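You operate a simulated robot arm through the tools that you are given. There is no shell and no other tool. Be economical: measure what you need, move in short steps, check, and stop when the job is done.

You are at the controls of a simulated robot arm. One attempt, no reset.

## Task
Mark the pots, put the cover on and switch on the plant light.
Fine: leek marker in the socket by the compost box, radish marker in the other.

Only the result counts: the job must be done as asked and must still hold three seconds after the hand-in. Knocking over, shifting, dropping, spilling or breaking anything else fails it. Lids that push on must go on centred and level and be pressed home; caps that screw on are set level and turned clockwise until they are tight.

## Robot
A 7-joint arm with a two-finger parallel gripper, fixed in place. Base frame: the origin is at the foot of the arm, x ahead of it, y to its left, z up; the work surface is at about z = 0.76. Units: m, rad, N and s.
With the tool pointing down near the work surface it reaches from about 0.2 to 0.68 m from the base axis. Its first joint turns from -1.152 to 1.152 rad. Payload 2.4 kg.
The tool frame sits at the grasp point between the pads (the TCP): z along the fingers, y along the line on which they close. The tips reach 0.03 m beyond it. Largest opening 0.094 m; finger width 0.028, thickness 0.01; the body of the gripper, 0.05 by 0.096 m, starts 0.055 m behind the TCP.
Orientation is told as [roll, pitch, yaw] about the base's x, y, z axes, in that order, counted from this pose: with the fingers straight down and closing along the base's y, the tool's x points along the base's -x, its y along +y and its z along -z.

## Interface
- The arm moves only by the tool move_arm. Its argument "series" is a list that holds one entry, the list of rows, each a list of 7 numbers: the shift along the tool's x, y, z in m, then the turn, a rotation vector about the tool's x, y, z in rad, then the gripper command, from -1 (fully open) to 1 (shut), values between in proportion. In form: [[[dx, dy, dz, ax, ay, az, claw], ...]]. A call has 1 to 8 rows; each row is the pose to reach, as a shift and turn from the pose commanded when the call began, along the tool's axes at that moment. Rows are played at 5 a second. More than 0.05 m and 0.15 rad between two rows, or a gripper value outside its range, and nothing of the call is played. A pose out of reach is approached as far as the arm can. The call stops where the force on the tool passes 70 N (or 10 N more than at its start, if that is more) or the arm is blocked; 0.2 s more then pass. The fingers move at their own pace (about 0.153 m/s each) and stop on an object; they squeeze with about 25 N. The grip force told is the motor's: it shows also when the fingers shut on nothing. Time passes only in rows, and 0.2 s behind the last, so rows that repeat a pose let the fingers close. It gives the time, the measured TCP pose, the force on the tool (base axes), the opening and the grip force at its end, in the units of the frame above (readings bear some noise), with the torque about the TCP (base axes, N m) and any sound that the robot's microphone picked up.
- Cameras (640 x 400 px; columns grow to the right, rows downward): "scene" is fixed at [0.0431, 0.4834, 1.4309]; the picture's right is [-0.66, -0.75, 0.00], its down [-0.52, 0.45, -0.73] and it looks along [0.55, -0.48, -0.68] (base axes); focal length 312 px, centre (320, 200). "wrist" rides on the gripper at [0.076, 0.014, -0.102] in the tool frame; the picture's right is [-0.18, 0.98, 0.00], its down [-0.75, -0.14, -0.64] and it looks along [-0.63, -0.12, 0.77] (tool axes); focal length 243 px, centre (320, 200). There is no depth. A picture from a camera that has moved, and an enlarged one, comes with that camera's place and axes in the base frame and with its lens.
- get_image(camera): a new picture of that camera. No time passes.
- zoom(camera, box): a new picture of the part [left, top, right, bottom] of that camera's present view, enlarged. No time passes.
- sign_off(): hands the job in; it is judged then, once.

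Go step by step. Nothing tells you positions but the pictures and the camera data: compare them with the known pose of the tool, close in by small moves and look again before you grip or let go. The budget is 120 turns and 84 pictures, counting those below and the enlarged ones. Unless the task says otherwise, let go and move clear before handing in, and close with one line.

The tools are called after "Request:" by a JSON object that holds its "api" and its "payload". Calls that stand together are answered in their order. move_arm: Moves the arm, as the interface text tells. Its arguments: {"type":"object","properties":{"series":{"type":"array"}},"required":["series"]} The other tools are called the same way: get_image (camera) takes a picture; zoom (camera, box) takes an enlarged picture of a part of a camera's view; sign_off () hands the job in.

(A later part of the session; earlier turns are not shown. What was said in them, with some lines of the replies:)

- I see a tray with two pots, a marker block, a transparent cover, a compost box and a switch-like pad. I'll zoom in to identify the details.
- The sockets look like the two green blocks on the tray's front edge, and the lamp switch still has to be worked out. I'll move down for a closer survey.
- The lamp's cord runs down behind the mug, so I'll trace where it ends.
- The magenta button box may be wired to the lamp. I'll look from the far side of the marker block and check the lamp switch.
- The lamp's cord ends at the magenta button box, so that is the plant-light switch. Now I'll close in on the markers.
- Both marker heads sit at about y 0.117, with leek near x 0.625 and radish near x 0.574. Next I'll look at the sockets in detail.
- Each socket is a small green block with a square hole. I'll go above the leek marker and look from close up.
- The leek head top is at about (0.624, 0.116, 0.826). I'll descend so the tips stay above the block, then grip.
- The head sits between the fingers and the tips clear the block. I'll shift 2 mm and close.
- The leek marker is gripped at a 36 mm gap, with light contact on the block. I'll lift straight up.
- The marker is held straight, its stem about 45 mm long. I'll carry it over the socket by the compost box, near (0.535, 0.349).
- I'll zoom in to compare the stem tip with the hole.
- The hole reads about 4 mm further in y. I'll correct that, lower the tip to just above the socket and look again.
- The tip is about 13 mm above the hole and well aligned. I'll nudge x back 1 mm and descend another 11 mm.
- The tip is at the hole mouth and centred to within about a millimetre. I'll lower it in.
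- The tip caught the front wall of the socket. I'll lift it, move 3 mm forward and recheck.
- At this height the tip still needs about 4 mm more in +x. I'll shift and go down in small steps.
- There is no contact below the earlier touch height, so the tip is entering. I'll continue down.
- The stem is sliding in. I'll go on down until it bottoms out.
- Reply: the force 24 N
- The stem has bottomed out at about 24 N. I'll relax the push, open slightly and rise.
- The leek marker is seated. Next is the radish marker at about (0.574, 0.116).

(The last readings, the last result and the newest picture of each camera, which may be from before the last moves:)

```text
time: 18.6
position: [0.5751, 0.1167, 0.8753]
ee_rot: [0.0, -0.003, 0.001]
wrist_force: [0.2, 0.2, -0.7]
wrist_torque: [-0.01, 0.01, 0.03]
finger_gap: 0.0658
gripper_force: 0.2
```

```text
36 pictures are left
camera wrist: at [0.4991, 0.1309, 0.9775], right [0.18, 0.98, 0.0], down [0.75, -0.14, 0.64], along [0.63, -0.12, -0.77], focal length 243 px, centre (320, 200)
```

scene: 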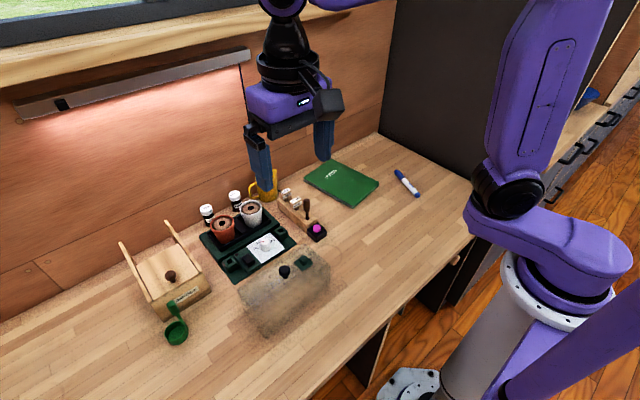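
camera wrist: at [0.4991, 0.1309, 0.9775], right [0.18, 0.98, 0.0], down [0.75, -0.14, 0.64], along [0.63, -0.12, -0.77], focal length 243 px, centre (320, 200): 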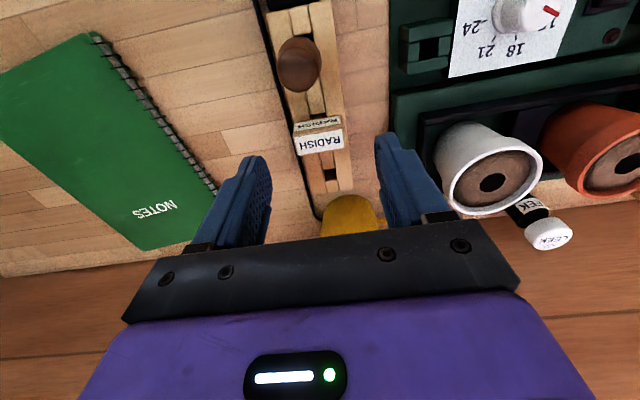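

The radish marker is lined up the same way leek was. I'll descend and grip.

Request:
{"api": "move_arm", "payload": {"series": [[[0.002, 0.001, 0.02, 0, 0, 0, -0.4], [0.002, 0.001, 0.035, 0, 0, 0, -0.4], [0.002, 0.001, 0.045, 0, 0, 0, -0.4], [0.002, 0.001, 0.045, 0, 0, 0, 0.3], [0.002, 0.001, 0.045, 0, 0, 0, 1], [0.002, 0.001, 0.045, 0, 0, 0, 1]]]}}

Request:
{"api": "get_image", "payload": {"camera": "wrist"}}

```text
time: 20.0
position: [0.5716, 0.1204, 0.8299]
ee_rot: [0.001, 0.0, 0.001]
wrist_force: [0.1, -0.9, 1.0]
wrist_torque: [0.0, 0.05, 0.0]
finger_gap: 0.0329
gripper_force: 24.6
```

```text
35 pictures are left
camera wrist: at [0.4968, 0.1336, 0.9325], right [0.18, 0.98, 0.0], down [0.75, -0.14, 0.64], along [0.63, -0.12, -0.77], focal length 243 px, centre (320, 200)
```

wrist: 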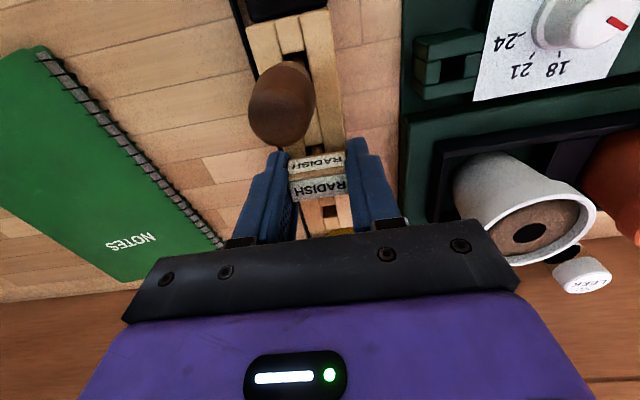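

The radish marker is gripped. I'll lift it and carry it to the other socket at about (0.541, 0.197).

Request:
{"api": "move_arm", "payload": {"series": [[[0, 0, -0.02, 0, 0, 0, 1], [0, 0, -0.05, 0, 0, 0, 1], [0, 0, -0.085, 0, 0, 0, 1], [0.01, 0.03, -0.085, 0, 0, 0, 1], [0.03, 0.065, -0.085, 0, 0, 0, 1], [0.0305, 0.0775, -0.07, 0, 0, 0, 1], [0.0305, 0.0775, -0.047, 0, 0, 0, 1], [0.0305, 0.0775, -0.047, 0, 0, 0, 1]]]}}

Request:
{"api": "zoom", "payload": {"camera": "wrist", "box": [270, 80, 370, 180]}}

Request:
{"api": "zoom", "payload": {"camera": "scene", "box": [260, 200, 310, 250]}}

```text
time: 21.8
position: [0.5402, 0.1968, 0.879]
ee_rot: [0.001, -0.001, -0.002]
wrist_force: [0.0, -0.2, -0.7]
wrist_torque: [0.0, 0.02, -0.02]
finger_gap: 0.0329
gripper_force: 24.7
```

```text
4.00 times, centred on (320, 130) of wrist
camera zoom: at [0.4654, 0.2112, 0.9808], right [0.18, 0.98, 0.0], down [0.75, -0.14, 0.64], along [0.63, -0.12, -0.77], focal length 970 px, centre (320, 480)
```

zoom: 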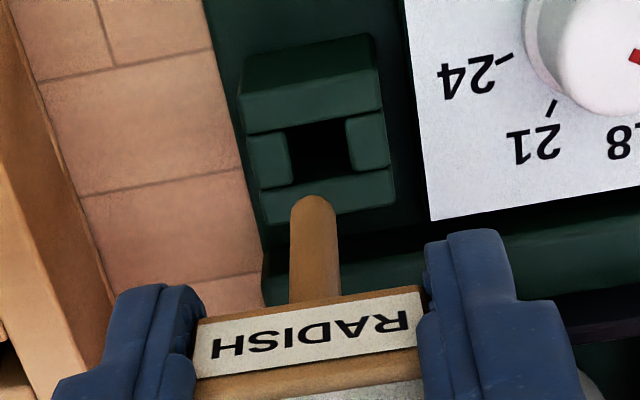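

```text
8.00 times, centred on (285, 225) of scene
camera zoom: at [0.0431, 0.4834, 1.4309], right [-0.66, -0.75, 0.0], down [-0.52, 0.45, -0.73], along [0.55, -0.48, -0.68], focal length 2492 px, centre (600, 0)
```

zoom: 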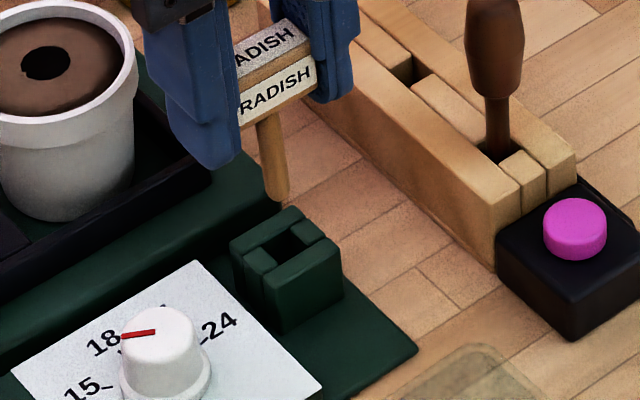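

The hole sits about 1 mm to +y of the stem, and x matches. I'll correct and descend to the mouth.

Request:
{"api": "move_arm", "payload": {"series": [[[-0.0005, 0.0012, 0.0, 0, 0, 0, 1], [-0.0005, 0.0012, 0.012, 0, 0, 0, 1], [-0.0005, 0.0012, 0.02, 0, 0, 0, 1], [-0.0005, 0.0012, 0.023, 0, 0, 0, 1], [-0.0005, 0.0012, 0.023, 0, 0, 0, 1]]]}}

Request:
{"api": "zoom", "payload": {"camera": "wrist", "box": [280, 90, 360, 160]}}

Request:
{"api": "zoom", "payload": {"camera": "scene", "box": [265, 215, 295, 245]}}

```text
time: 23.0
position: [0.5425, 0.197, 0.8553]
ee_rot: [0.0, 0.0, -0.002]
wrist_force: [-1.0, -0.8, 7.7]
wrist_torque: [-0.09, 0.11, 0.01]
finger_gap: 0.0328
gripper_force: 24.9
```

```text
5.71 times, centred on (320, 125) of wrist
camera zoom: at [0.4661, 0.2119, 0.9579], right [0.18, 0.98, 0.0], down [0.75, -0.14, 0.64], along [0.63, -0.12, -0.77], focal length 1386 px, centre (320, 629)
```

zoom: 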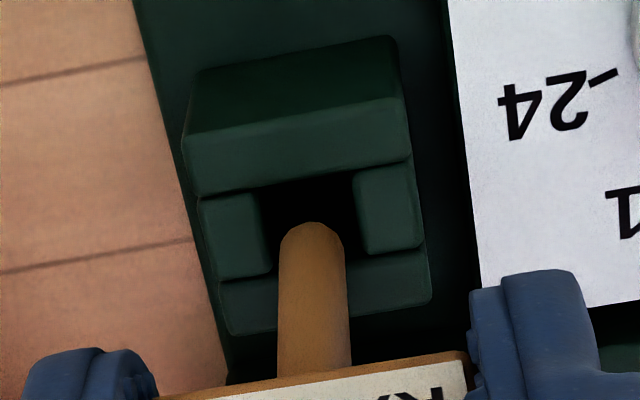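

```text
13.33 times, centred on (280, 230) of scene
camera zoom: at [0.0429, 0.4834, 1.431], right [-0.66, -0.75, 0.0], down [-0.52, 0.45, -0.73], along [0.55, -0.48, -0.68], focal length 4154 px, centre (853, -200)
```

zoom: 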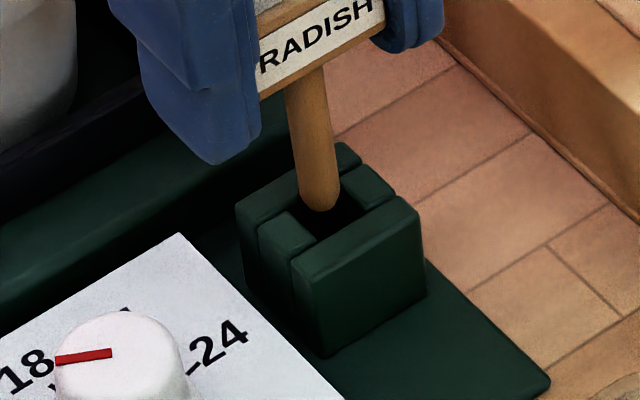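

The tip touched the rear wall this time. I'll lift, move back 2.5 mm in x and go down again.

Request:
{"api": "move_arm", "payload": {"series": [[[0.0, 0.0, -0.004, 0, 0, 0, 1], [0.0025, -0.0002, -0.004, 0, 0, 0, 1], [0.0025, -0.0002, 0.0, 0, 0, 0, 1], [0.0025, -0.0002, 0.005, 0, 0, 0, 1], [0.0025, -0.0002, 0.009, 0, 0, 0, 1]]]}}

Request:
{"api": "zoom", "payload": {"camera": "wrist", "box": [280, 90, 360, 160]}}

```text
time: 24.2
position: [0.5402, 0.1973, 0.8457]
ee_rot: [-0.001, 0.001, 0.0]
wrist_force: [-0.2, 0.8, 0.1]
wrist_torque: [0.01, -0.01, 0.01]
finger_gap: 0.0329
gripper_force: 24.6
```

```text
5.71 times, centred on (320, 125) of wrist
camera zoom: at [0.4638, 0.2121, 0.9481], right [0.18, 0.98, 0.0], down [0.75, -0.14, 0.64], along [0.63, -0.12, -0.77], focal length 1386 px, centre (320, 629)
```

zoom: 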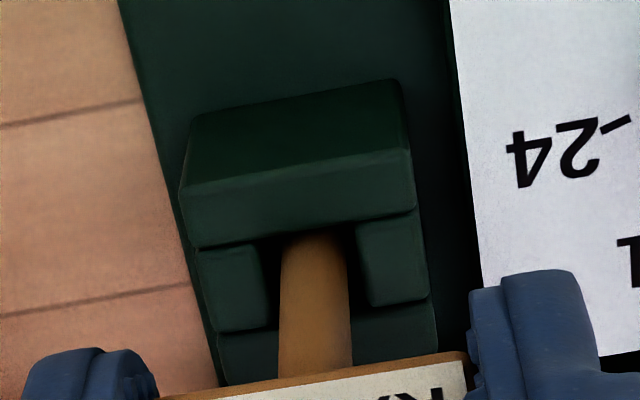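

It's inserting freely. I'll lower it until it bottoms out.

Request:
{"api": "move_arm", "payload": {"series": [[[0, 0, 0.005, 0, 0, 0, 1], [0, 0, 0.01, 0, 0, 0, 1], [0, 0, 0.014, 0, 0, 0, 1], [0, 0, 0.017, 0, 0, 0, 1]]]}}

```text
time: 25.2
position: [0.5386, 0.1976, 0.8296]
ee_rot: [0.001, -0.004, 0.0]
wrist_force: [-1.2, -0.7, 8.7]
wrist_torque: [-0.04, 0.17, 0.02]
finger_gap: 0.0328
gripper_force: 24.9
```

Request:
{"api": "move_arm", "payload": {"series": [[[0, 0, 0.002, 0, 0, 0, 1], [0, 0, 0.003, 0, 0, 0, 1], [0, 0, 0.003, 0, 0, 0, 1]]]}}

Request:
{"api": "zoom", "payload": {"camera": "scene", "box": [210, 200, 310, 270]}}

```text
time: 26.0
position: [0.5408, 0.1956, 0.8266]
ee_rot: [0.002, -0.006, 0.0]
wrist_force: [-0.3, 0.5, 25.1]
wrist_torque: [0.03, -0.05, 0.02]
finger_gap: 0.0332
gripper_force: 24.9
```

```text
5.71 times, centred on (260, 235) of scene
camera zoom: at [0.0427, 0.4833, 1.431], right [-0.66, -0.75, 0.0], down [-0.52, 0.45, -0.73], along [0.55, -0.48, -0.68], focal length 1780 px, centre (663, 0)
```

zoom: 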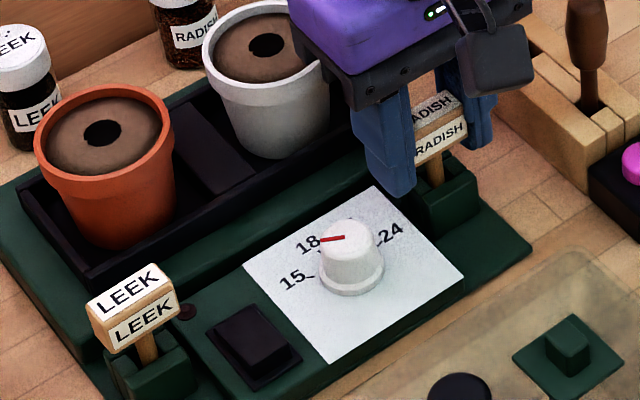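

Both markers are bottomed. I'll release, rise and move back towards the cover knob.

Request:
{"api": "move_arm", "payload": {"series": [[[0, 0, -0.003, 0, 0, 0, 1], [0, 0, -0.003, 0, 0, 0, 0.0], [0, 0, -0.003, 0, 0, 0, 0.0], [0, 0, -0.02, 0, 0, 0, 0.0], [0, 0, -0.05, 0, 0, 0, 0.0], [0, 0, -0.09, 0, 0, 0, 0.0], [0, 0, -0.13, 0, 0, 0, -0.2]]]}}

Request:
{"api": "move_arm", "payload": {"series": [[[0.045, 0.02, -0.01, 0, 0, 0, -0.3], [0.09, 0.04, -0.02, 0, 0, 0, -0.4], [0.13, 0.065, -0.03, 0, 0, 0, -0.4], [0.17, 0.09, -0.03, 0, 0, 0, -0.4], [0.175, 0.095, -0.03, 0, 0, 0, -0.4]]]}}

Request:
{"api": "get_image", "payload": {"camera": "wrist"}}

Request:
{"api": "get_image", "payload": {"camera": "scene"}}

```text
time: 27.6
position: [0.5412, 0.1951, 0.9565]
ee_rot: [-0.001, -0.001, 0.0]
wrist_force: [0.6, -0.4, -0.7]
wrist_torque: [-0.05, 0.01, 0.0]
finger_gap: 0.0563
gripper_force: 0.0
```

```text
refused: row 1 steps farther than a row can; nothing moved
```

```text
28 pictures are left
camera wrist: at [0.4659, 0.2103, 1.0594], right [0.18, 0.98, 0.0], down [0.75, -0.14, 0.64], along [0.63, -0.12, -0.77], focal length 243 px, centre (320, 200)
```

wrist: 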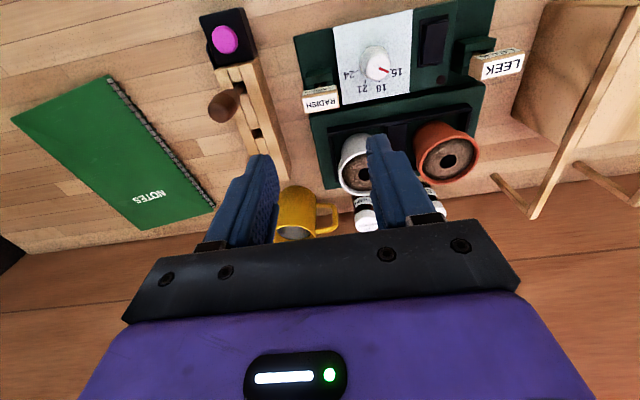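

```text
27 pictures are left
```

scene: 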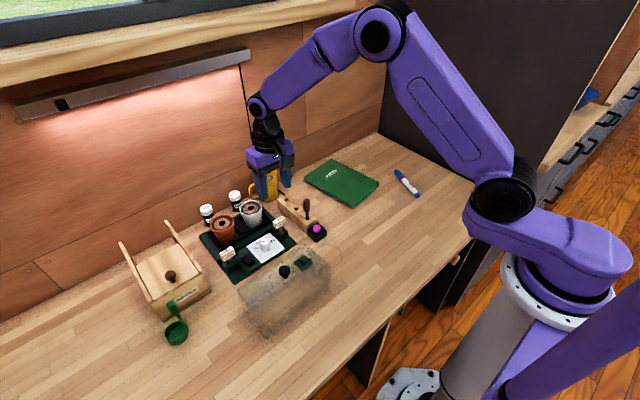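

Both markers stand in their sockets. Now I'll move back over the cover.

Request:
{"api": "move_arm", "payload": {"series": [[[0.04, 0.02, -0.01, 0, 0, 0, -0.4], [0.08, 0.04, -0.02, 0, 0, 0, -0.6], [0.12, 0.06, -0.04, 0, 0, 0, -0.8], [0.16, 0.075, -0.06, 0, 0, 0, -1], [0.2, 0.085, -0.06, 0, 0, 0, -1], [0.23, 0.085, -0.06, 0, 0, 0, -1]]]}}

Request:
{"api": "get_image", "payload": {"camera": "wrist"}}

Request:
{"api": "zoom", "payload": {"camera": "scene", "box": [190, 190, 340, 340]}}

```text
time: 29.0
position: [0.3105, 0.2814, 1.0167]
ee_rot: [0.0, 0.001, 0.002]
wrist_force: [-0.7, 0.4, 0.2]
wrist_torque: [-0.04, -0.01, -0.01]
finger_gap: 0.0938
gripper_force: 0.1
```

```text
26 pictures are left
camera wrist: at [0.2346, 0.2949, 1.1184], right [0.18, 0.98, 0.0], down [0.75, -0.14, 0.64], along [0.63, -0.12, -0.77], focal length 243 px, centre (320, 200)
```

wrist: 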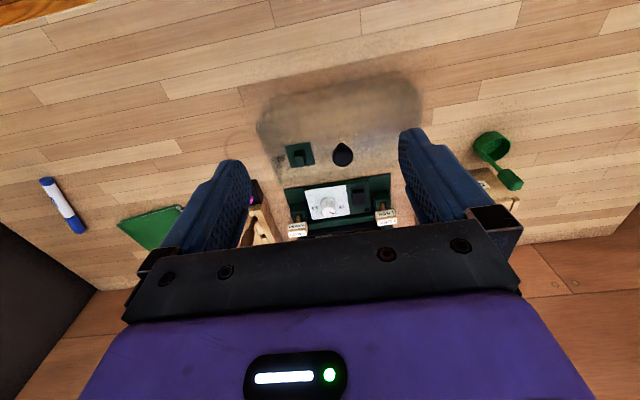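

```text
2.67 times, centred on (265, 265) of scene
camera zoom: at [0.0431, 0.4834, 1.4309], right [-0.66, -0.75, 0.0], down [-0.52, 0.45, -0.73], along [0.55, -0.48, -0.68], focal length 831 px, centre (467, 27)
```

zoom: 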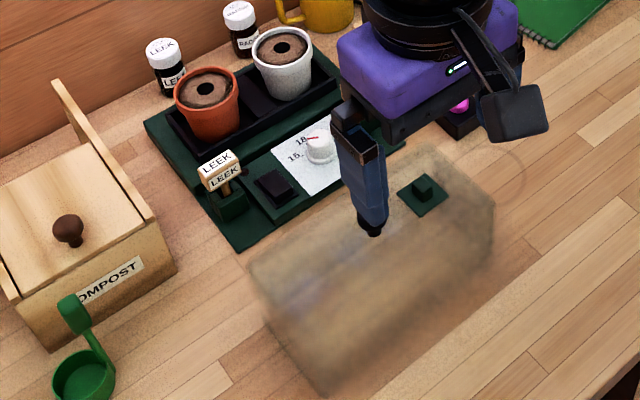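

The cover knob is at about (0.376, 0.292, 0.87). I'll go above it for a closer look.

Request:
{"api": "move_arm", "payload": {"series": [[[-0.03, 0.005, 0.02, 0, 0, 0, -0.6], [-0.0655, 0.0106, 0.04, 0, 0, 0, -0.3], [-0.0655, 0.0106, 0.065, 0, 0, 0, -0.3], [-0.0655, 0.0106, 0.085, 0, 0, 0, -0.3]]]}}

Request:
{"api": "get_image", "payload": {"camera": "wrist"}}

Request:
{"api": "zoom", "payload": {"camera": "scene", "box": [225, 220, 345, 340]}}

```text
time: 30.0
position: [0.3761, 0.2914, 0.9303]
ee_rot: [0.001, 0.001, 0.001]
wrist_force: [0.1, 0.5, 0.0]
wrist_torque: [0.0, -0.03, 0.01]
finger_gap: 0.0612
gripper_force: 0.1
```

```text
24 pictures are left
camera wrist: at [0.3002, 0.3069, 1.0324], right [0.18, 0.98, 0.0], down [0.75, -0.14, 0.64], along [0.63, -0.12, -0.77], focal length 243 px, centre (320, 200)
```

wrist: 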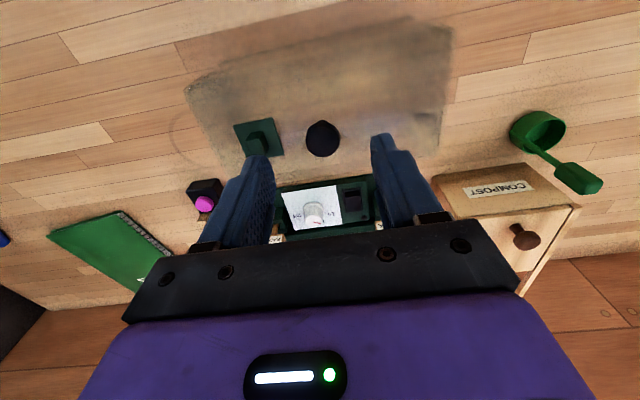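

```text
3.33 times, centred on (285, 280) of scene
camera zoom: at [0.0431, 0.4834, 1.4309], right [-0.66, -0.75, 0.0], down [-0.52, 0.45, -0.73], along [0.55, -0.48, -0.68], focal length 1038 px, centre (437, -67)
```

zoom: 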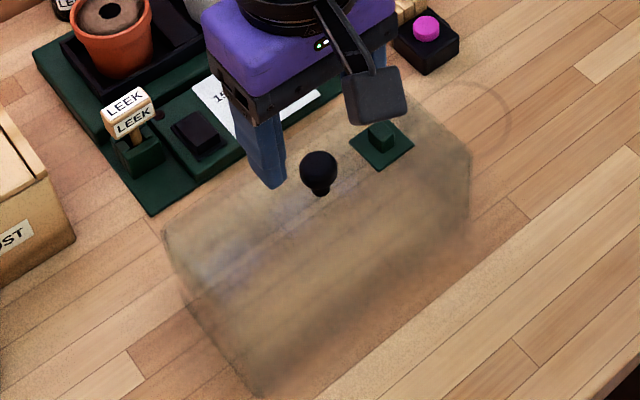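

The cover spans about 0.09 × 0.18 m with the knob at its centre, (0.376, 0.293). Before lifting it I'll measure the pot tray against the two known sockets.

Request:
{"api": "move_arm", "payload": {"series": [[[0, 0, -0.04, 0, 0, 0, -0.3], [-0.03, -0.005, -0.07, 0, 0, 0, -0.6], [-0.075, -0.01, -0.07, 0, 0, 0, -1], [-0.12, -0.015, -0.07, 0, 0, 0, -1], [-0.164, -0.0175, -0.07, 0, 0, 0, -1]]]}}

Request:
{"api": "zoom", "payload": {"camera": "wrist", "box": [220, 60, 420, 230]}}

```text
time: 31.2
position: [0.5405, 0.2742, 1.0007]
ee_rot: [0.0, 0.0, -0.001]
wrist_force: [-0.1, 0.1, 0.1]
wrist_torque: [0.03, -0.02, 0.01]
finger_gap: 0.0939
gripper_force: 0.1
```

```text
2.35 times, centred on (320, 145) of wrist
camera zoom: at [0.466, 0.2886, 1.104], right [0.18, 0.98, 0.0], down [0.75, -0.14, 0.64], along [0.63, -0.12, -0.77], focal length 571 px, centre (320, 329)
```

zoom: 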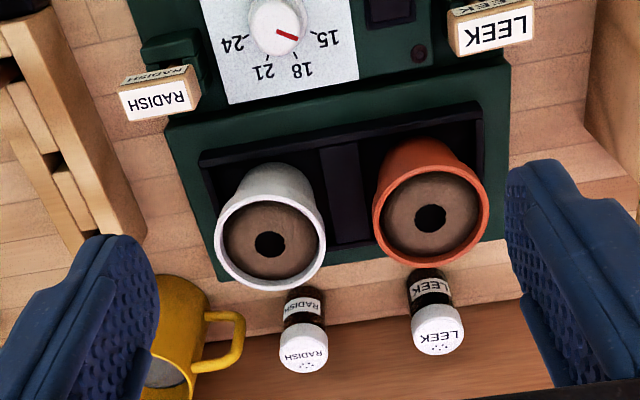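

The wrist view matches the known marker positions to 1–2 mm. The pot tray platform is centred at about (0.620, 0.275), and that is where the cover goes. I'll return to the knob and grip it.

Request:
{"api": "move_arm", "payload": {"series": [[[0.045, 0.005, 0, 0, 0, 0, -1], [0.09, 0.01, 0, 0, 0, 0, -0.6], [0.135, 0.015, 0, 0, 0, 0, -0.3], [0.1645, 0.0188, 0.02, 0, 0, 0, -0.05], [0.1645, 0.0188, 0.06, 0, 0, 0, -0.05], [0.1645, 0.0188, 0.085, 0, 0, 0, -0.05], [0.1645, 0.0188, 0.095, 0, 0, 0, -0.05]]]}}

Request:
{"api": "get_image", "payload": {"camera": "wrist"}}

Request:
{"api": "zoom", "payload": {"camera": "scene", "box": [255, 240, 325, 300]}}

```text
time: 32.8
position: [0.3758, 0.2936, 0.9065]
ee_rot: [0.001, -0.002, 0.001]
wrist_force: [-1.2, 0.5, 0.3]
wrist_torque: [-0.01, -0.01, -0.01]
finger_gap: 0.0491
gripper_force: 0.1
```

```text
21 pictures are left
camera wrist: at [0.2993, 0.3077, 1.0087], right [0.18, 0.98, 0.0], down [0.75, -0.14, 0.64], along [0.63, -0.12, -0.77], focal length 243 px, centre (320, 200)
```

wrist: 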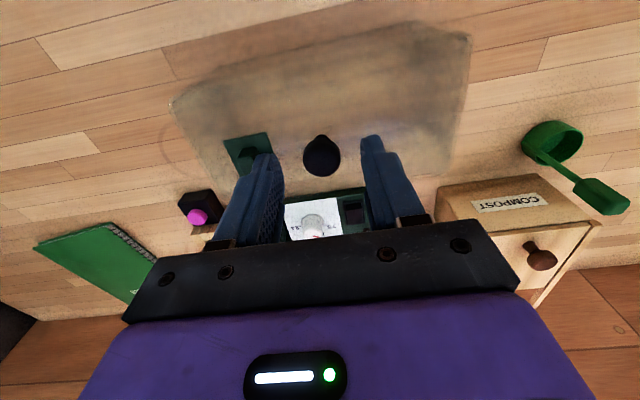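

```text
6.67 times, centred on (290, 270) of scene
camera zoom: at [0.0431, 0.4834, 1.4309], right [-0.66, -0.75, 0.0], down [-0.52, 0.45, -0.73], along [0.55, -0.48, -0.68], focal length 2077 px, centre (520, -267)
```

zoom: 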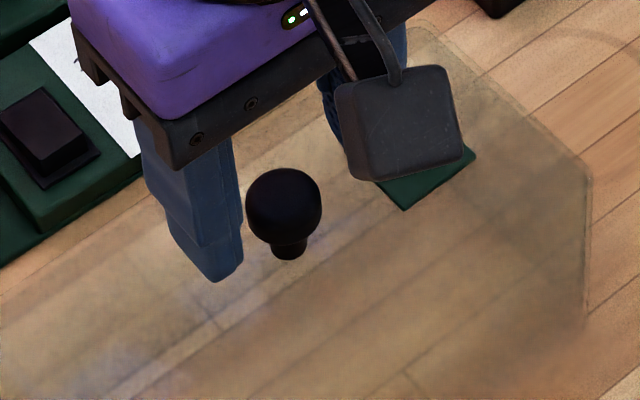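

The knob is centred under the TCP. I'll descend 22 mm and close on it.

Request:
{"api": "move_arm", "payload": {"series": [[[0, 0, 0.012, 0, 0, 0, -0.05], [0, 0, 0.0225, 0, 0, 0, -0.05], [0, 0, 0.0225, 0, 0, 0, 0.5], [0, 0, 0.0225, 0, 0, 0, 1], [0, 0, 0.0225, 0, 0, 0, 1]]]}}

Request:
{"api": "zoom", "payload": {"camera": "scene", "box": [225, 220, 345, 340]}}

```text
time: 34.0
position: [0.3742, 0.2943, 0.8853]
ee_rot: [0.0, 0.0, -0.002]
wrist_force: [0.6, 0.7, 2.5]
wrist_torque: [-0.09, -0.06, 0.01]
finger_gap: 0.023
gripper_force: 24.4
```

```text
3.33 times, centred on (285, 280) of scene
camera zoom: at [0.0431, 0.4834, 1.4309], right [-0.66, -0.75, 0.0], down [-0.52, 0.45, -0.73], along [0.55, -0.48, -0.68], focal length 1038 px, centre (437, -67)
```

zoom: 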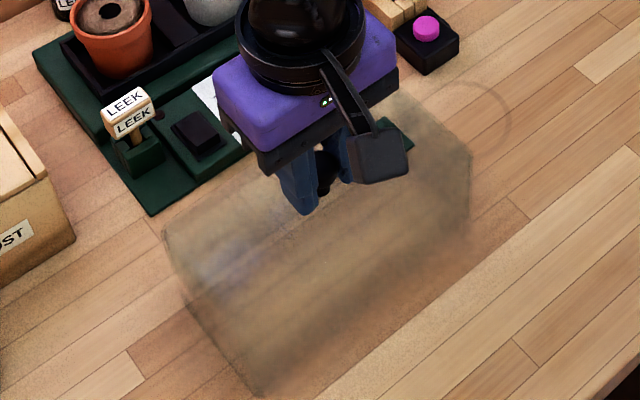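

The knob is gripped at a 23 mm gap. I'll lift straight up and check that the cover comes level.

Request:
{"api": "move_arm", "payload": {"series": [[[0, 0, -0.01, 0, 0, 0, 1], [0, 0, -0.03, 0, 0, 0, 1], [0, 0, -0.06, 0, 0, 0, 1], [0, 0, -0.09, 0, 0, 0, 1], [0, 0, -0.12, 0, 0, 0, 1], [0, 0, -0.12, 0, 0, 0, 1]]]}}

Request:
{"api": "get_image", "payload": {"camera": "wrist"}}

Request:
{"api": "get_image", "payload": {"camera": "scene"}}

```text
time: 35.4
position: [0.3756, 0.2933, 1.0042]
ee_rot: [0.001, 0.0, 0.0]
wrist_force: [-0.9, 0.3, -1.4]
wrist_torque: [-0.01, -0.02, 0.0]
finger_gap: 0.0232
gripper_force: 24.5
```

```text
18 pictures are left
camera wrist: at [0.3002, 0.3082, 1.1066], right [0.18, 0.98, 0.0], down [0.75, -0.14, 0.64], along [0.63, -0.12, -0.77], focal length 243 px, centre (320, 200)
```

wrist: 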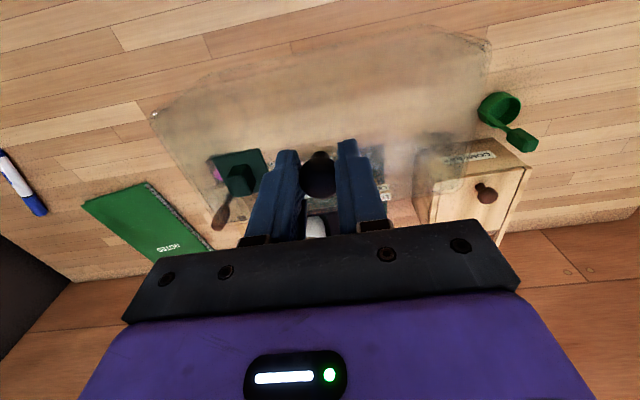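

```text
17 pictures are left
```

scene: 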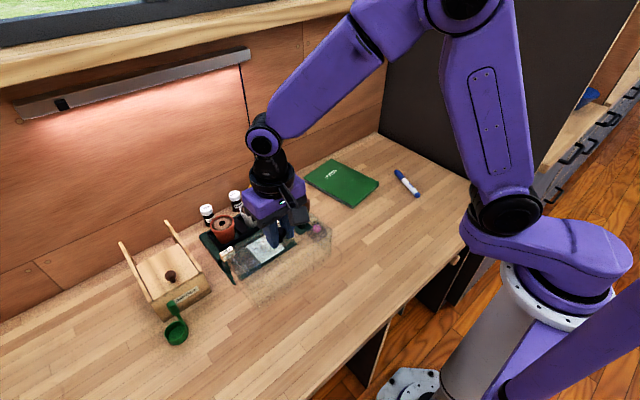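

The cover is up and level, with its bottom at about 0.88. I'll carry it over the pots to (0.620, 0.2745).

Request:
{"api": "move_arm", "payload": {"series": [[[-0.03, -0.002, -0.005, 0, 0, 0, 1], [-0.065, -0.004, -0.01, 0, 0, 0, 1], [-0.1, -0.007, -0.01, 0, 0, 0, 1], [-0.14, -0.01, -0.01, 0, 0, 0, 1], [-0.18, -0.013, -0.01, 0, 0, 0, 1], [-0.215, -0.016, -0.01, 0, 0, 0, 1], [-0.245, -0.0188, -0.01, 0, 0, 0, 1], [-0.245, -0.0188, -0.01, 0, 0, 0, 1]]]}}

Request:
{"api": "get_image", "payload": {"camera": "wrist"}}

Request:
{"api": "zoom", "payload": {"camera": "scene", "box": [170, 150, 330, 290]}}

```text
time: 37.2
position: [0.6194, 0.275, 1.0138]
ee_rot: [0.0, 0.001, 0.0]
wrist_force: [0.5, 0.0, -1.0]
wrist_torque: [0.03, 0.01, -0.03]
finger_gap: 0.0229
gripper_force: 25.2
```

```text
16 pictures are left
camera wrist: at [0.5444, 0.2891, 1.1168], right [0.18, 0.98, 0.0], down [0.75, -0.14, 0.64], along [0.63, -0.12, -0.77], focal length 243 px, centre (320, 200)
```

wrist: 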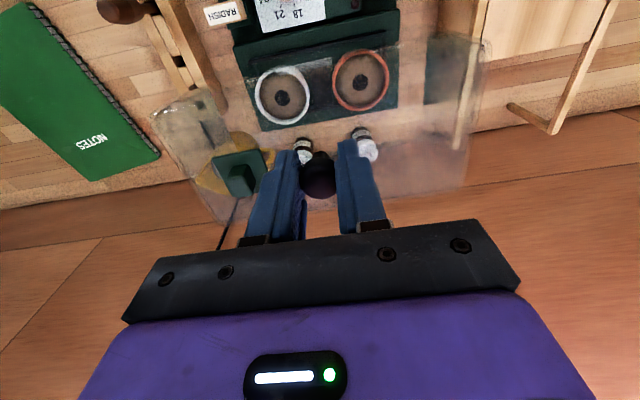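

```text
2.86 times, centred on (250, 220) of scene
camera zoom: at [0.0432, 0.4834, 1.4309], right [-0.66, -0.75, 0.0], down [-0.52, 0.45, -0.73], along [0.55, -0.48, -0.68], focal length 890 px, centre (520, 143)
```

zoom: 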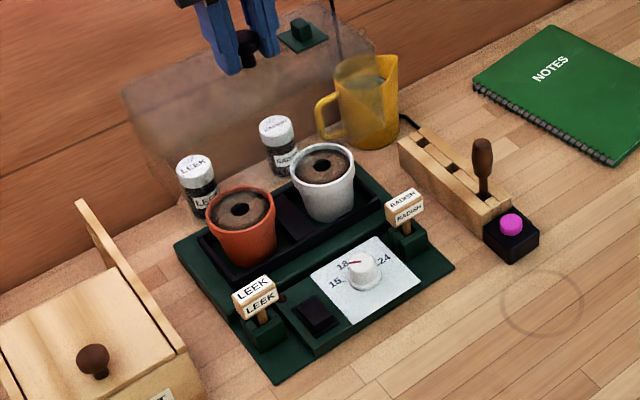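

The pots' midpoint reads (0.619, 0.275), right under the cover. I'll lower it straight down most of the way.

Request:
{"api": "move_arm", "payload": {"series": [[[0, 0, 0.02, 0, 0, 0, 1], [0, 0, 0.035, 0, 0, 0, 1], [0, 0, 0.05, 0, 0, 0, 1], [0, 0, 0.065, 0, 0, 0, 1], [0, 0, 0.08, 0, 0, 0, 1], [0, 0, 0.09, 0, 0, 0, 1]]]}}

Request:
{"api": "zoom", "payload": {"camera": "scene", "box": [190, 180, 300, 280]}}

```text
time: 38.6
position: [0.6187, 0.2748, 0.9237]
ee_rot: [0.0, -0.001, 0.0]
wrist_force: [-0.4, -0.2, -1.5]
wrist_torque: [0.0, -0.02, 0.01]
finger_gap: 0.0231
gripper_force: 25.0
```

```text
4.00 times, centred on (245, 230) of scene
camera zoom: at [0.0432, 0.4835, 1.4309], right [-0.66, -0.75, 0.0], down [-0.52, 0.45, -0.73], along [0.55, -0.48, -0.68], focal length 1246 px, centre (620, 80)
```

zoom: 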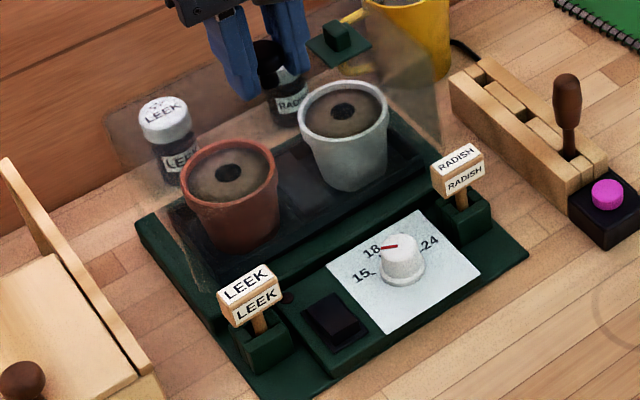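

The cover is around the pots and nearly seated. I'll continue slowly to contact.

Request:
{"api": "move_arm", "payload": {"series": [[[0, 0, 0.004, 0, 0, 0, 1], [0, 0, 0.008, 0, 0, 0, 1], [0, 0, 0.012, 0, 0, 0, 1], [0, 0, 0.015, 0, 0, 0, 1]]]}}

Request:
{"api": "zoom", "payload": {"camera": "scene", "box": [190, 190, 290, 270]}}

```text
time: 39.6
position: [0.6198, 0.2758, 0.9092]
ee_rot: [0.0, -0.001, 0.0]
wrist_force: [0.1, -0.6, -0.9]
wrist_torque: [-0.02, 0.01, 0.01]
finger_gap: 0.0232
gripper_force: 25.4
```

```text
5.00 times, centred on (240, 230) of scene
camera zoom: at [0.0432, 0.4835, 1.4309], right [-0.66, -0.75, 0.0], down [-0.52, 0.45, -0.73], along [0.55, -0.48, -0.68], focal length 1558 px, centre (720, 50)
```

zoom: 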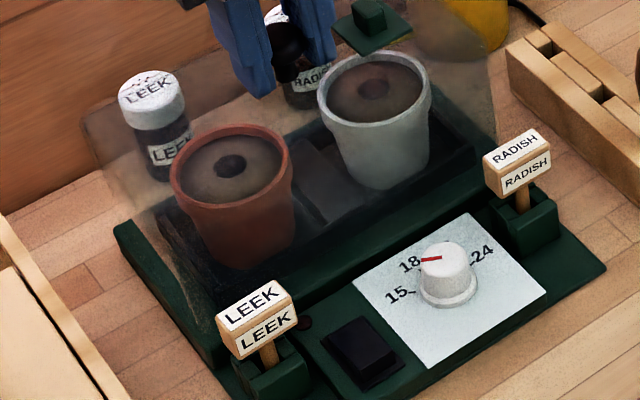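

There's no contact yet and the fit looks centred. I'll keep going down in small steps.

Request:
{"api": "move_arm", "payload": {"series": [[[0, 0, 0.003, 0, 0, 0, 1], [0, 0, 0.006, 0, 0, 0, 1], [0, 0, 0.009, 0, 0, 0, 1]]]}}

```text
time: 40.4
position: [0.6205, 0.2764, 0.9064]
ee_rot: [0.005, -0.01, 0.0]
wrist_force: [-16.3, -8.2, 51.2]
wrist_torque: [-0.28, 0.22, -0.03]
finger_gap: 0.023
gripper_force: 25.0
```

Contact came at about 0.907 with some sideways force. I'll relax by 4 mm and inspect the seat.

Request:
{"api": "move_arm", "payload": {"series": [[[0, 0, -0.003, 0, 0, 0, 1], [0, 0, -0.006, 0, 0, 0, 1], [0, 0, -0.006, 0, 0, 0, 1]]]}}

Request:
{"api": "zoom", "payload": {"camera": "scene", "box": [200, 200, 280, 260]}}

Request:
{"api": "zoom", "payload": {"camera": "wrist", "box": [120, 40, 520, 230]}}

```text
time: 41.2
position: [0.6201, 0.2752, 0.9059]
ee_rot: [0.003, -0.004, 0.001]
wrist_force: [5.2, 3.2, 16.2]
wrist_torque: [-0.15, -0.72, 0.22]
finger_gap: 0.0231
gripper_force: 24.7
```

```text
6.67 times, centred on (240, 230) of scene
camera zoom: at [0.0429, 0.4834, 1.431], right [-0.66, -0.75, 0.0], down [-0.52, 0.45, -0.73], along [0.55, -0.48, -0.68], focal length 2077 px, centre (853, 0)
```

zoom: 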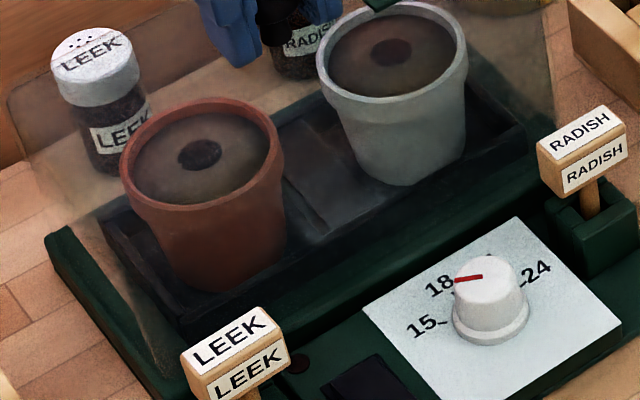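

```text
1.60 times, centred on (320, 135) of wrist
camera zoom: at [0.5444, 0.2896, 1.0088], right [0.18, 0.98, 0.0], down [0.75, -0.14, 0.65], along [0.63, -0.12, -0.76], focal length 388 px, centre (320, 304)
```

zoom: 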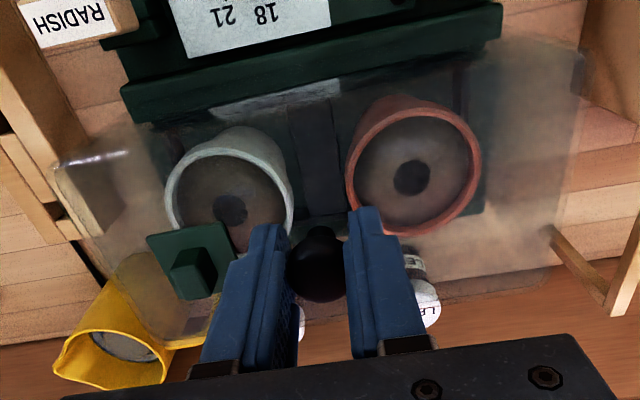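

The cover is level, centred to about 1 mm on the platform and square. I'll give it a firm press to be sure it's home.

Request:
{"api": "move_arm", "payload": {"series": [[[0, 0, 0.003, 0, 0, 0, 1], [0, 0, 0.006, 0, 0, 0, 1], [0, 0, 0.007, 0, 0, 0, 1], [0, 0, 0.007, 0, 0, 0, 1]]]}}

```text
time: 42.2
position: [0.621, 0.2758, 0.906]
ee_rot: [0.005, -0.01, -0.001]
wrist_force: [-19.9, -7.5, 59.8]
wrist_torque: [-0.35, 0.3, -0.04]
finger_gap: 0.0229
gripper_force: 24.9
```

The cover doesn't move under 60 N, so it's fully home. I'll relax, release the knob and rise.

Request:
{"api": "move_arm", "payload": {"series": [[[0, 0, -0.004, 0, 0, 0, 1], [0, 0, -0.0085, 0, 0, 0, 1], [0, 0, -0.0085, 0, 0, 0, 1]]]}}

Request:
{"api": "move_arm", "payload": {"series": [[[0, 0, 0, 0, 0, 0, 0.4], [0, 0, 0, 0, 0, 0, 0.0], [0, 0, 0, 0, 0, 0, 0.0], [0, 0, -0.015, 0, 0, 0, 0.0], [0, 0, -0.05, 0, 0, 0, 0.0], [0, 0, -0.09, 0, 0, 0, 0.0]]]}}

Request:
{"api": "zoom", "payload": {"camera": "scene", "box": [190, 170, 330, 270]}}

```text
time: 43.0
position: [0.6196, 0.2743, 0.9063]
ee_rot: [0.0, -0.001, 0.002]
wrist_force: [4.5, 2.5, 12.1]
wrist_torque: [-0.09, -0.7, 0.18]
finger_gap: 0.0229
gripper_force: 25.2
```

```text
time: 44.4
position: [0.6185, 0.2743, 0.9959]
ee_rot: [0.0, 0.002, -0.001]
wrist_force: [0.0, -0.1, 0.1]
wrist_torque: [-0.01, 0.01, 0.02]
finger_gap: 0.0469
gripper_force: 0.0
```

```text
4.00 times, centred on (260, 220) of scene
camera zoom: at [0.0431, 0.4834, 1.4309], right [-0.66, -0.75, 0.0], down [-0.52, 0.45, -0.73], along [0.55, -0.48, -0.68], focal length 1246 px, centre (560, 120)
```

zoom: 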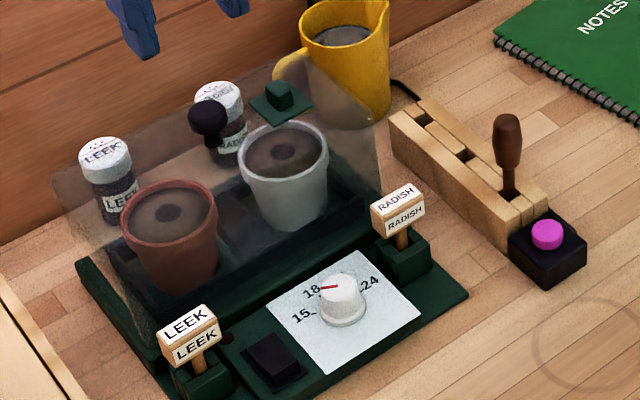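

The cover sits level on its platform. Next I'll close the fingers and move above the magenta plant-light button near (0.477, 0.119).

Request:
{"api": "move_arm", "payload": {"series": [[[0.03, -0.031, 0, 0, 0, 0, 0.5], [0.06, -0.062, 0, 0, 0, 0, 1], [0.09, -0.093, 0, 0, 0, 0, 1], [0.12, -0.124, 0, 0, 0, 0, 1], [0.1425, -0.1553, 0.01, 0, 0, 0, 1], [0.1425, -0.1553, 0.05, 0, 0, 0, 1], [0.1425, -0.1553, 0.09, 0, 0, 0, 1], [0.1425, -0.1553, 0.12, 0, 0, 0, 1]]]}}

Request:
{"api": "get_image", "payload": {"camera": "wrist"}}

Request:
{"api": "zoom", "payload": {"camera": "scene", "box": [270, 170, 350, 250]}}

```text
time: 46.2
position: [0.4747, 0.1186, 0.8786]
ee_rot: [-0.001, 0.0, -0.001]
wrist_force: [0.1, 0.8, 0.2]
wrist_torque: [0.01, 0.0, 0.0]
finger_gap: 0.0
gripper_force: 25.6
```

```text
9 pictures are left
camera wrist: at [0.4002, 0.1337, 0.9803], right [0.18, 0.98, 0.0], down [0.75, -0.14, 0.64], along [0.63, -0.12, -0.77], focal length 243 px, centre (320, 200)
```

wrist: 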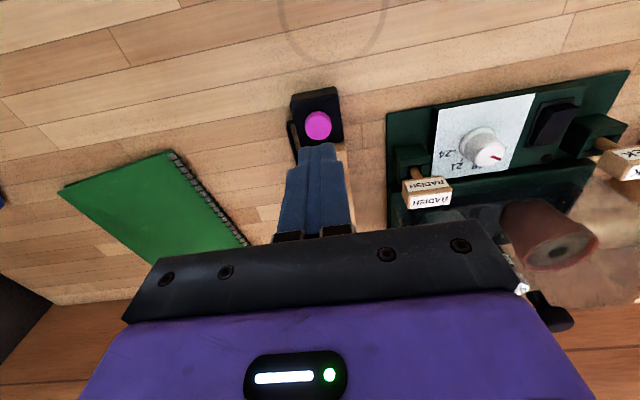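

```text
5.00 times, centred on (310, 210) of scene
camera zoom: at [0.0431, 0.4834, 1.4309], right [-0.66, -0.75, 0.0], down [-0.52, 0.45, -0.73], along [0.55, -0.48, -0.68], focal length 1558 px, centre (370, 150)
```

zoom: 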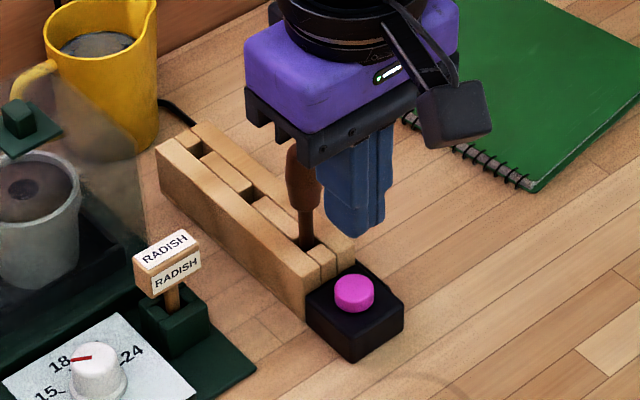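

The closed tips are right above the button, and the gripper clears the dibber. I'll descend to just above it and feel for contact.

Request:
{"api": "move_arm", "payload": {"series": [[[-0.001, -0.001, 0.02, 0, 0, 0, 1], [-0.001, -0.001, 0.036, 0, 0, 0, 1], [-0.001, -0.001, 0.042, 0, 0, 0, 1], [-0.001, -0.001, 0.046, 0, 0, 0, 1]]]}}

```text
time: 47.2
position: [0.4778, 0.1182, 0.83]
ee_rot: [0.0, 0.002, 0.001]
wrist_force: [1.4, 0.7, -0.1]
wrist_torque: [-0.03, 0.02, 0.01]
finger_gap: 0.0001
gripper_force: 25.0
```

Request:
{"api": "move_arm", "payload": {"series": [[[0, 0, 0.003, 0, 0, 0, 1], [0, 0, 0.006, 0, 0, 0, 1]]]}}

Request:
{"api": "zoom", "payload": {"camera": "scene", "box": [280, 190, 350, 250]}}

```text
time: 47.8
position: [0.4769, 0.1204, 0.8255]
ee_rot: [-0.001, 0.001, -0.001]
wrist_force: [-0.7, 0.7, -0.1]
wrist_torque: [-0.01, 0.01, 0.02]
finger_gap: 0.0
gripper_force: 24.7
```

```text
6.67 times, centred on (315, 220) of scene
camera zoom: at [0.0431, 0.4834, 1.4309], right [-0.66, -0.75, 0.0], down [-0.52, 0.45, -0.73], along [0.55, -0.48, -0.68], focal length 2077 px, centre (353, 67)
```

zoom: 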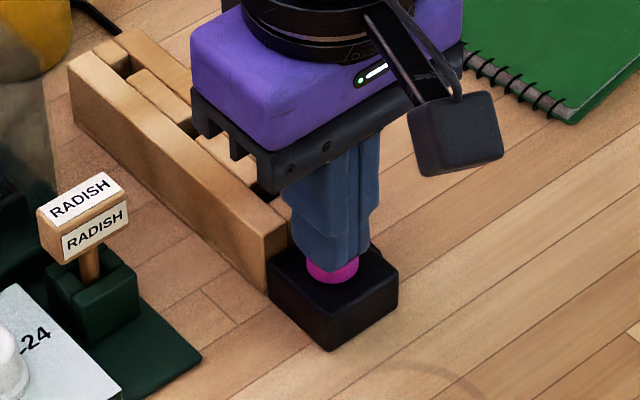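

The tips are just above the button. I'll press in 1.5 mm steps.

Request:
{"api": "move_arm", "payload": {"series": [[[0, -0.001, 0.002, 0, 0, 0, 1], [0, -0.001, 0.004, 0, 0, 0, 1]]]}}

```text
time: 48.4
position: [0.4778, 0.1175, 0.8209]
ee_rot: [0.002, 0.0, 0.0]
wrist_force: [-0.2, 1.4, 1.3]
wrist_torque: [0.03, -0.01, 0.02]
finger_gap: 0.0
gripper_force: 25.6
```

Request:
{"api": "move_arm", "payload": {"series": [[[0, 0, 0.002, 0, 0, 0, 1], [0, 0, 0.003, 0, 0, 0, 1]]]}}

```text
time: 49.0
position: [0.4771, 0.1175, 0.8193]
ee_rot: [-0.001, 0.001, -0.001]
wrist_force: [1.2, -2.0, 4.5]
wrist_torque: [-0.07, -0.08, 0.01]
finger_gap: 0.0
gripper_force: 25.2
heard: click
```

I heard a click. I'll rise off the button and check the lamp.

Request:
{"api": "move_arm", "payload": {"series": [[[0, 0, -0.02, 0, 0, 0, 1], [0, 0, -0.06, 0, 0, 0, 1], [0, 0, -0.1, 0, 0, 0, 1], [0.03, 0, -0.13, 0, 0, 0, 1]]]}}

Request:
{"api": "get_image", "payload": {"camera": "scene"}}

```text
time: 50.0
position: [0.4464, 0.1169, 0.9476]
ee_rot: [0.0, 0.001, -0.001]
wrist_force: [0.1, 0.0, -0.1]
wrist_torque: [-0.01, 0.04, 0.0]
finger_gap: 0.0
gripper_force: 24.8
```

```text
6 pictures are left
```

scene: 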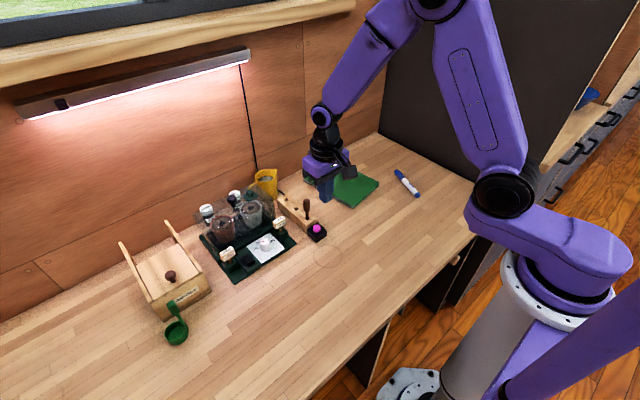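

The lamp strip looks brighter. I'll confirm that with zooms of the lamp and the tray.

Request:
{"api": "zoom", "payload": {"camera": "scene", "box": [0, 70, 120, 145]}}

Request:
{"api": "zoom", "payload": {"camera": "scene", "box": [190, 170, 330, 280]}}

```text
5.33 times, centred on (60, 108) of scene
camera zoom: at [0.0432, 0.4834, 1.4309], right [-0.66, -0.75, 0.0], down [-0.52, 0.45, -0.73], along [0.55, -0.48, -0.68], focal length 1662 px, centre (1707, 693)
```

zoom: 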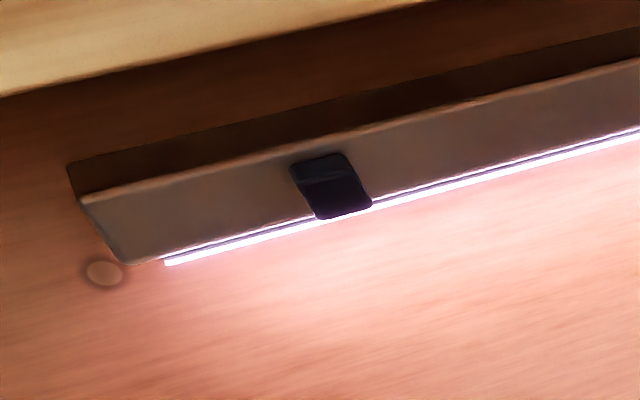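

```text
3.64 times, centred on (260, 225) of scene
camera zoom: at [0.0432, 0.4834, 1.4309], right [-0.66, -0.75, 0.0], down [-0.52, 0.45, -0.73], along [0.55, -0.48, -0.68], focal length 1133 px, centre (538, 109)
```

zoom: 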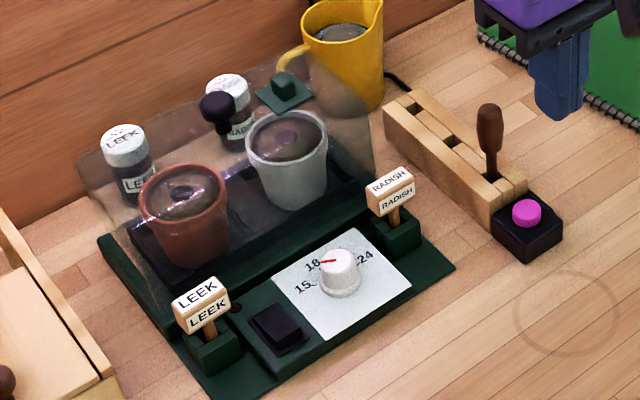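

The plant light is on, both markers are seated, the cover is level and the gripper is clear. I'm handing in.

Request:
{"api": "sign_off", "payload": {}}

```text
The job is handed in.
```

The leek marker is in the socket by the compost box and the radish marker in the other. The cover is pressed home over the pots, and the plant light is on.
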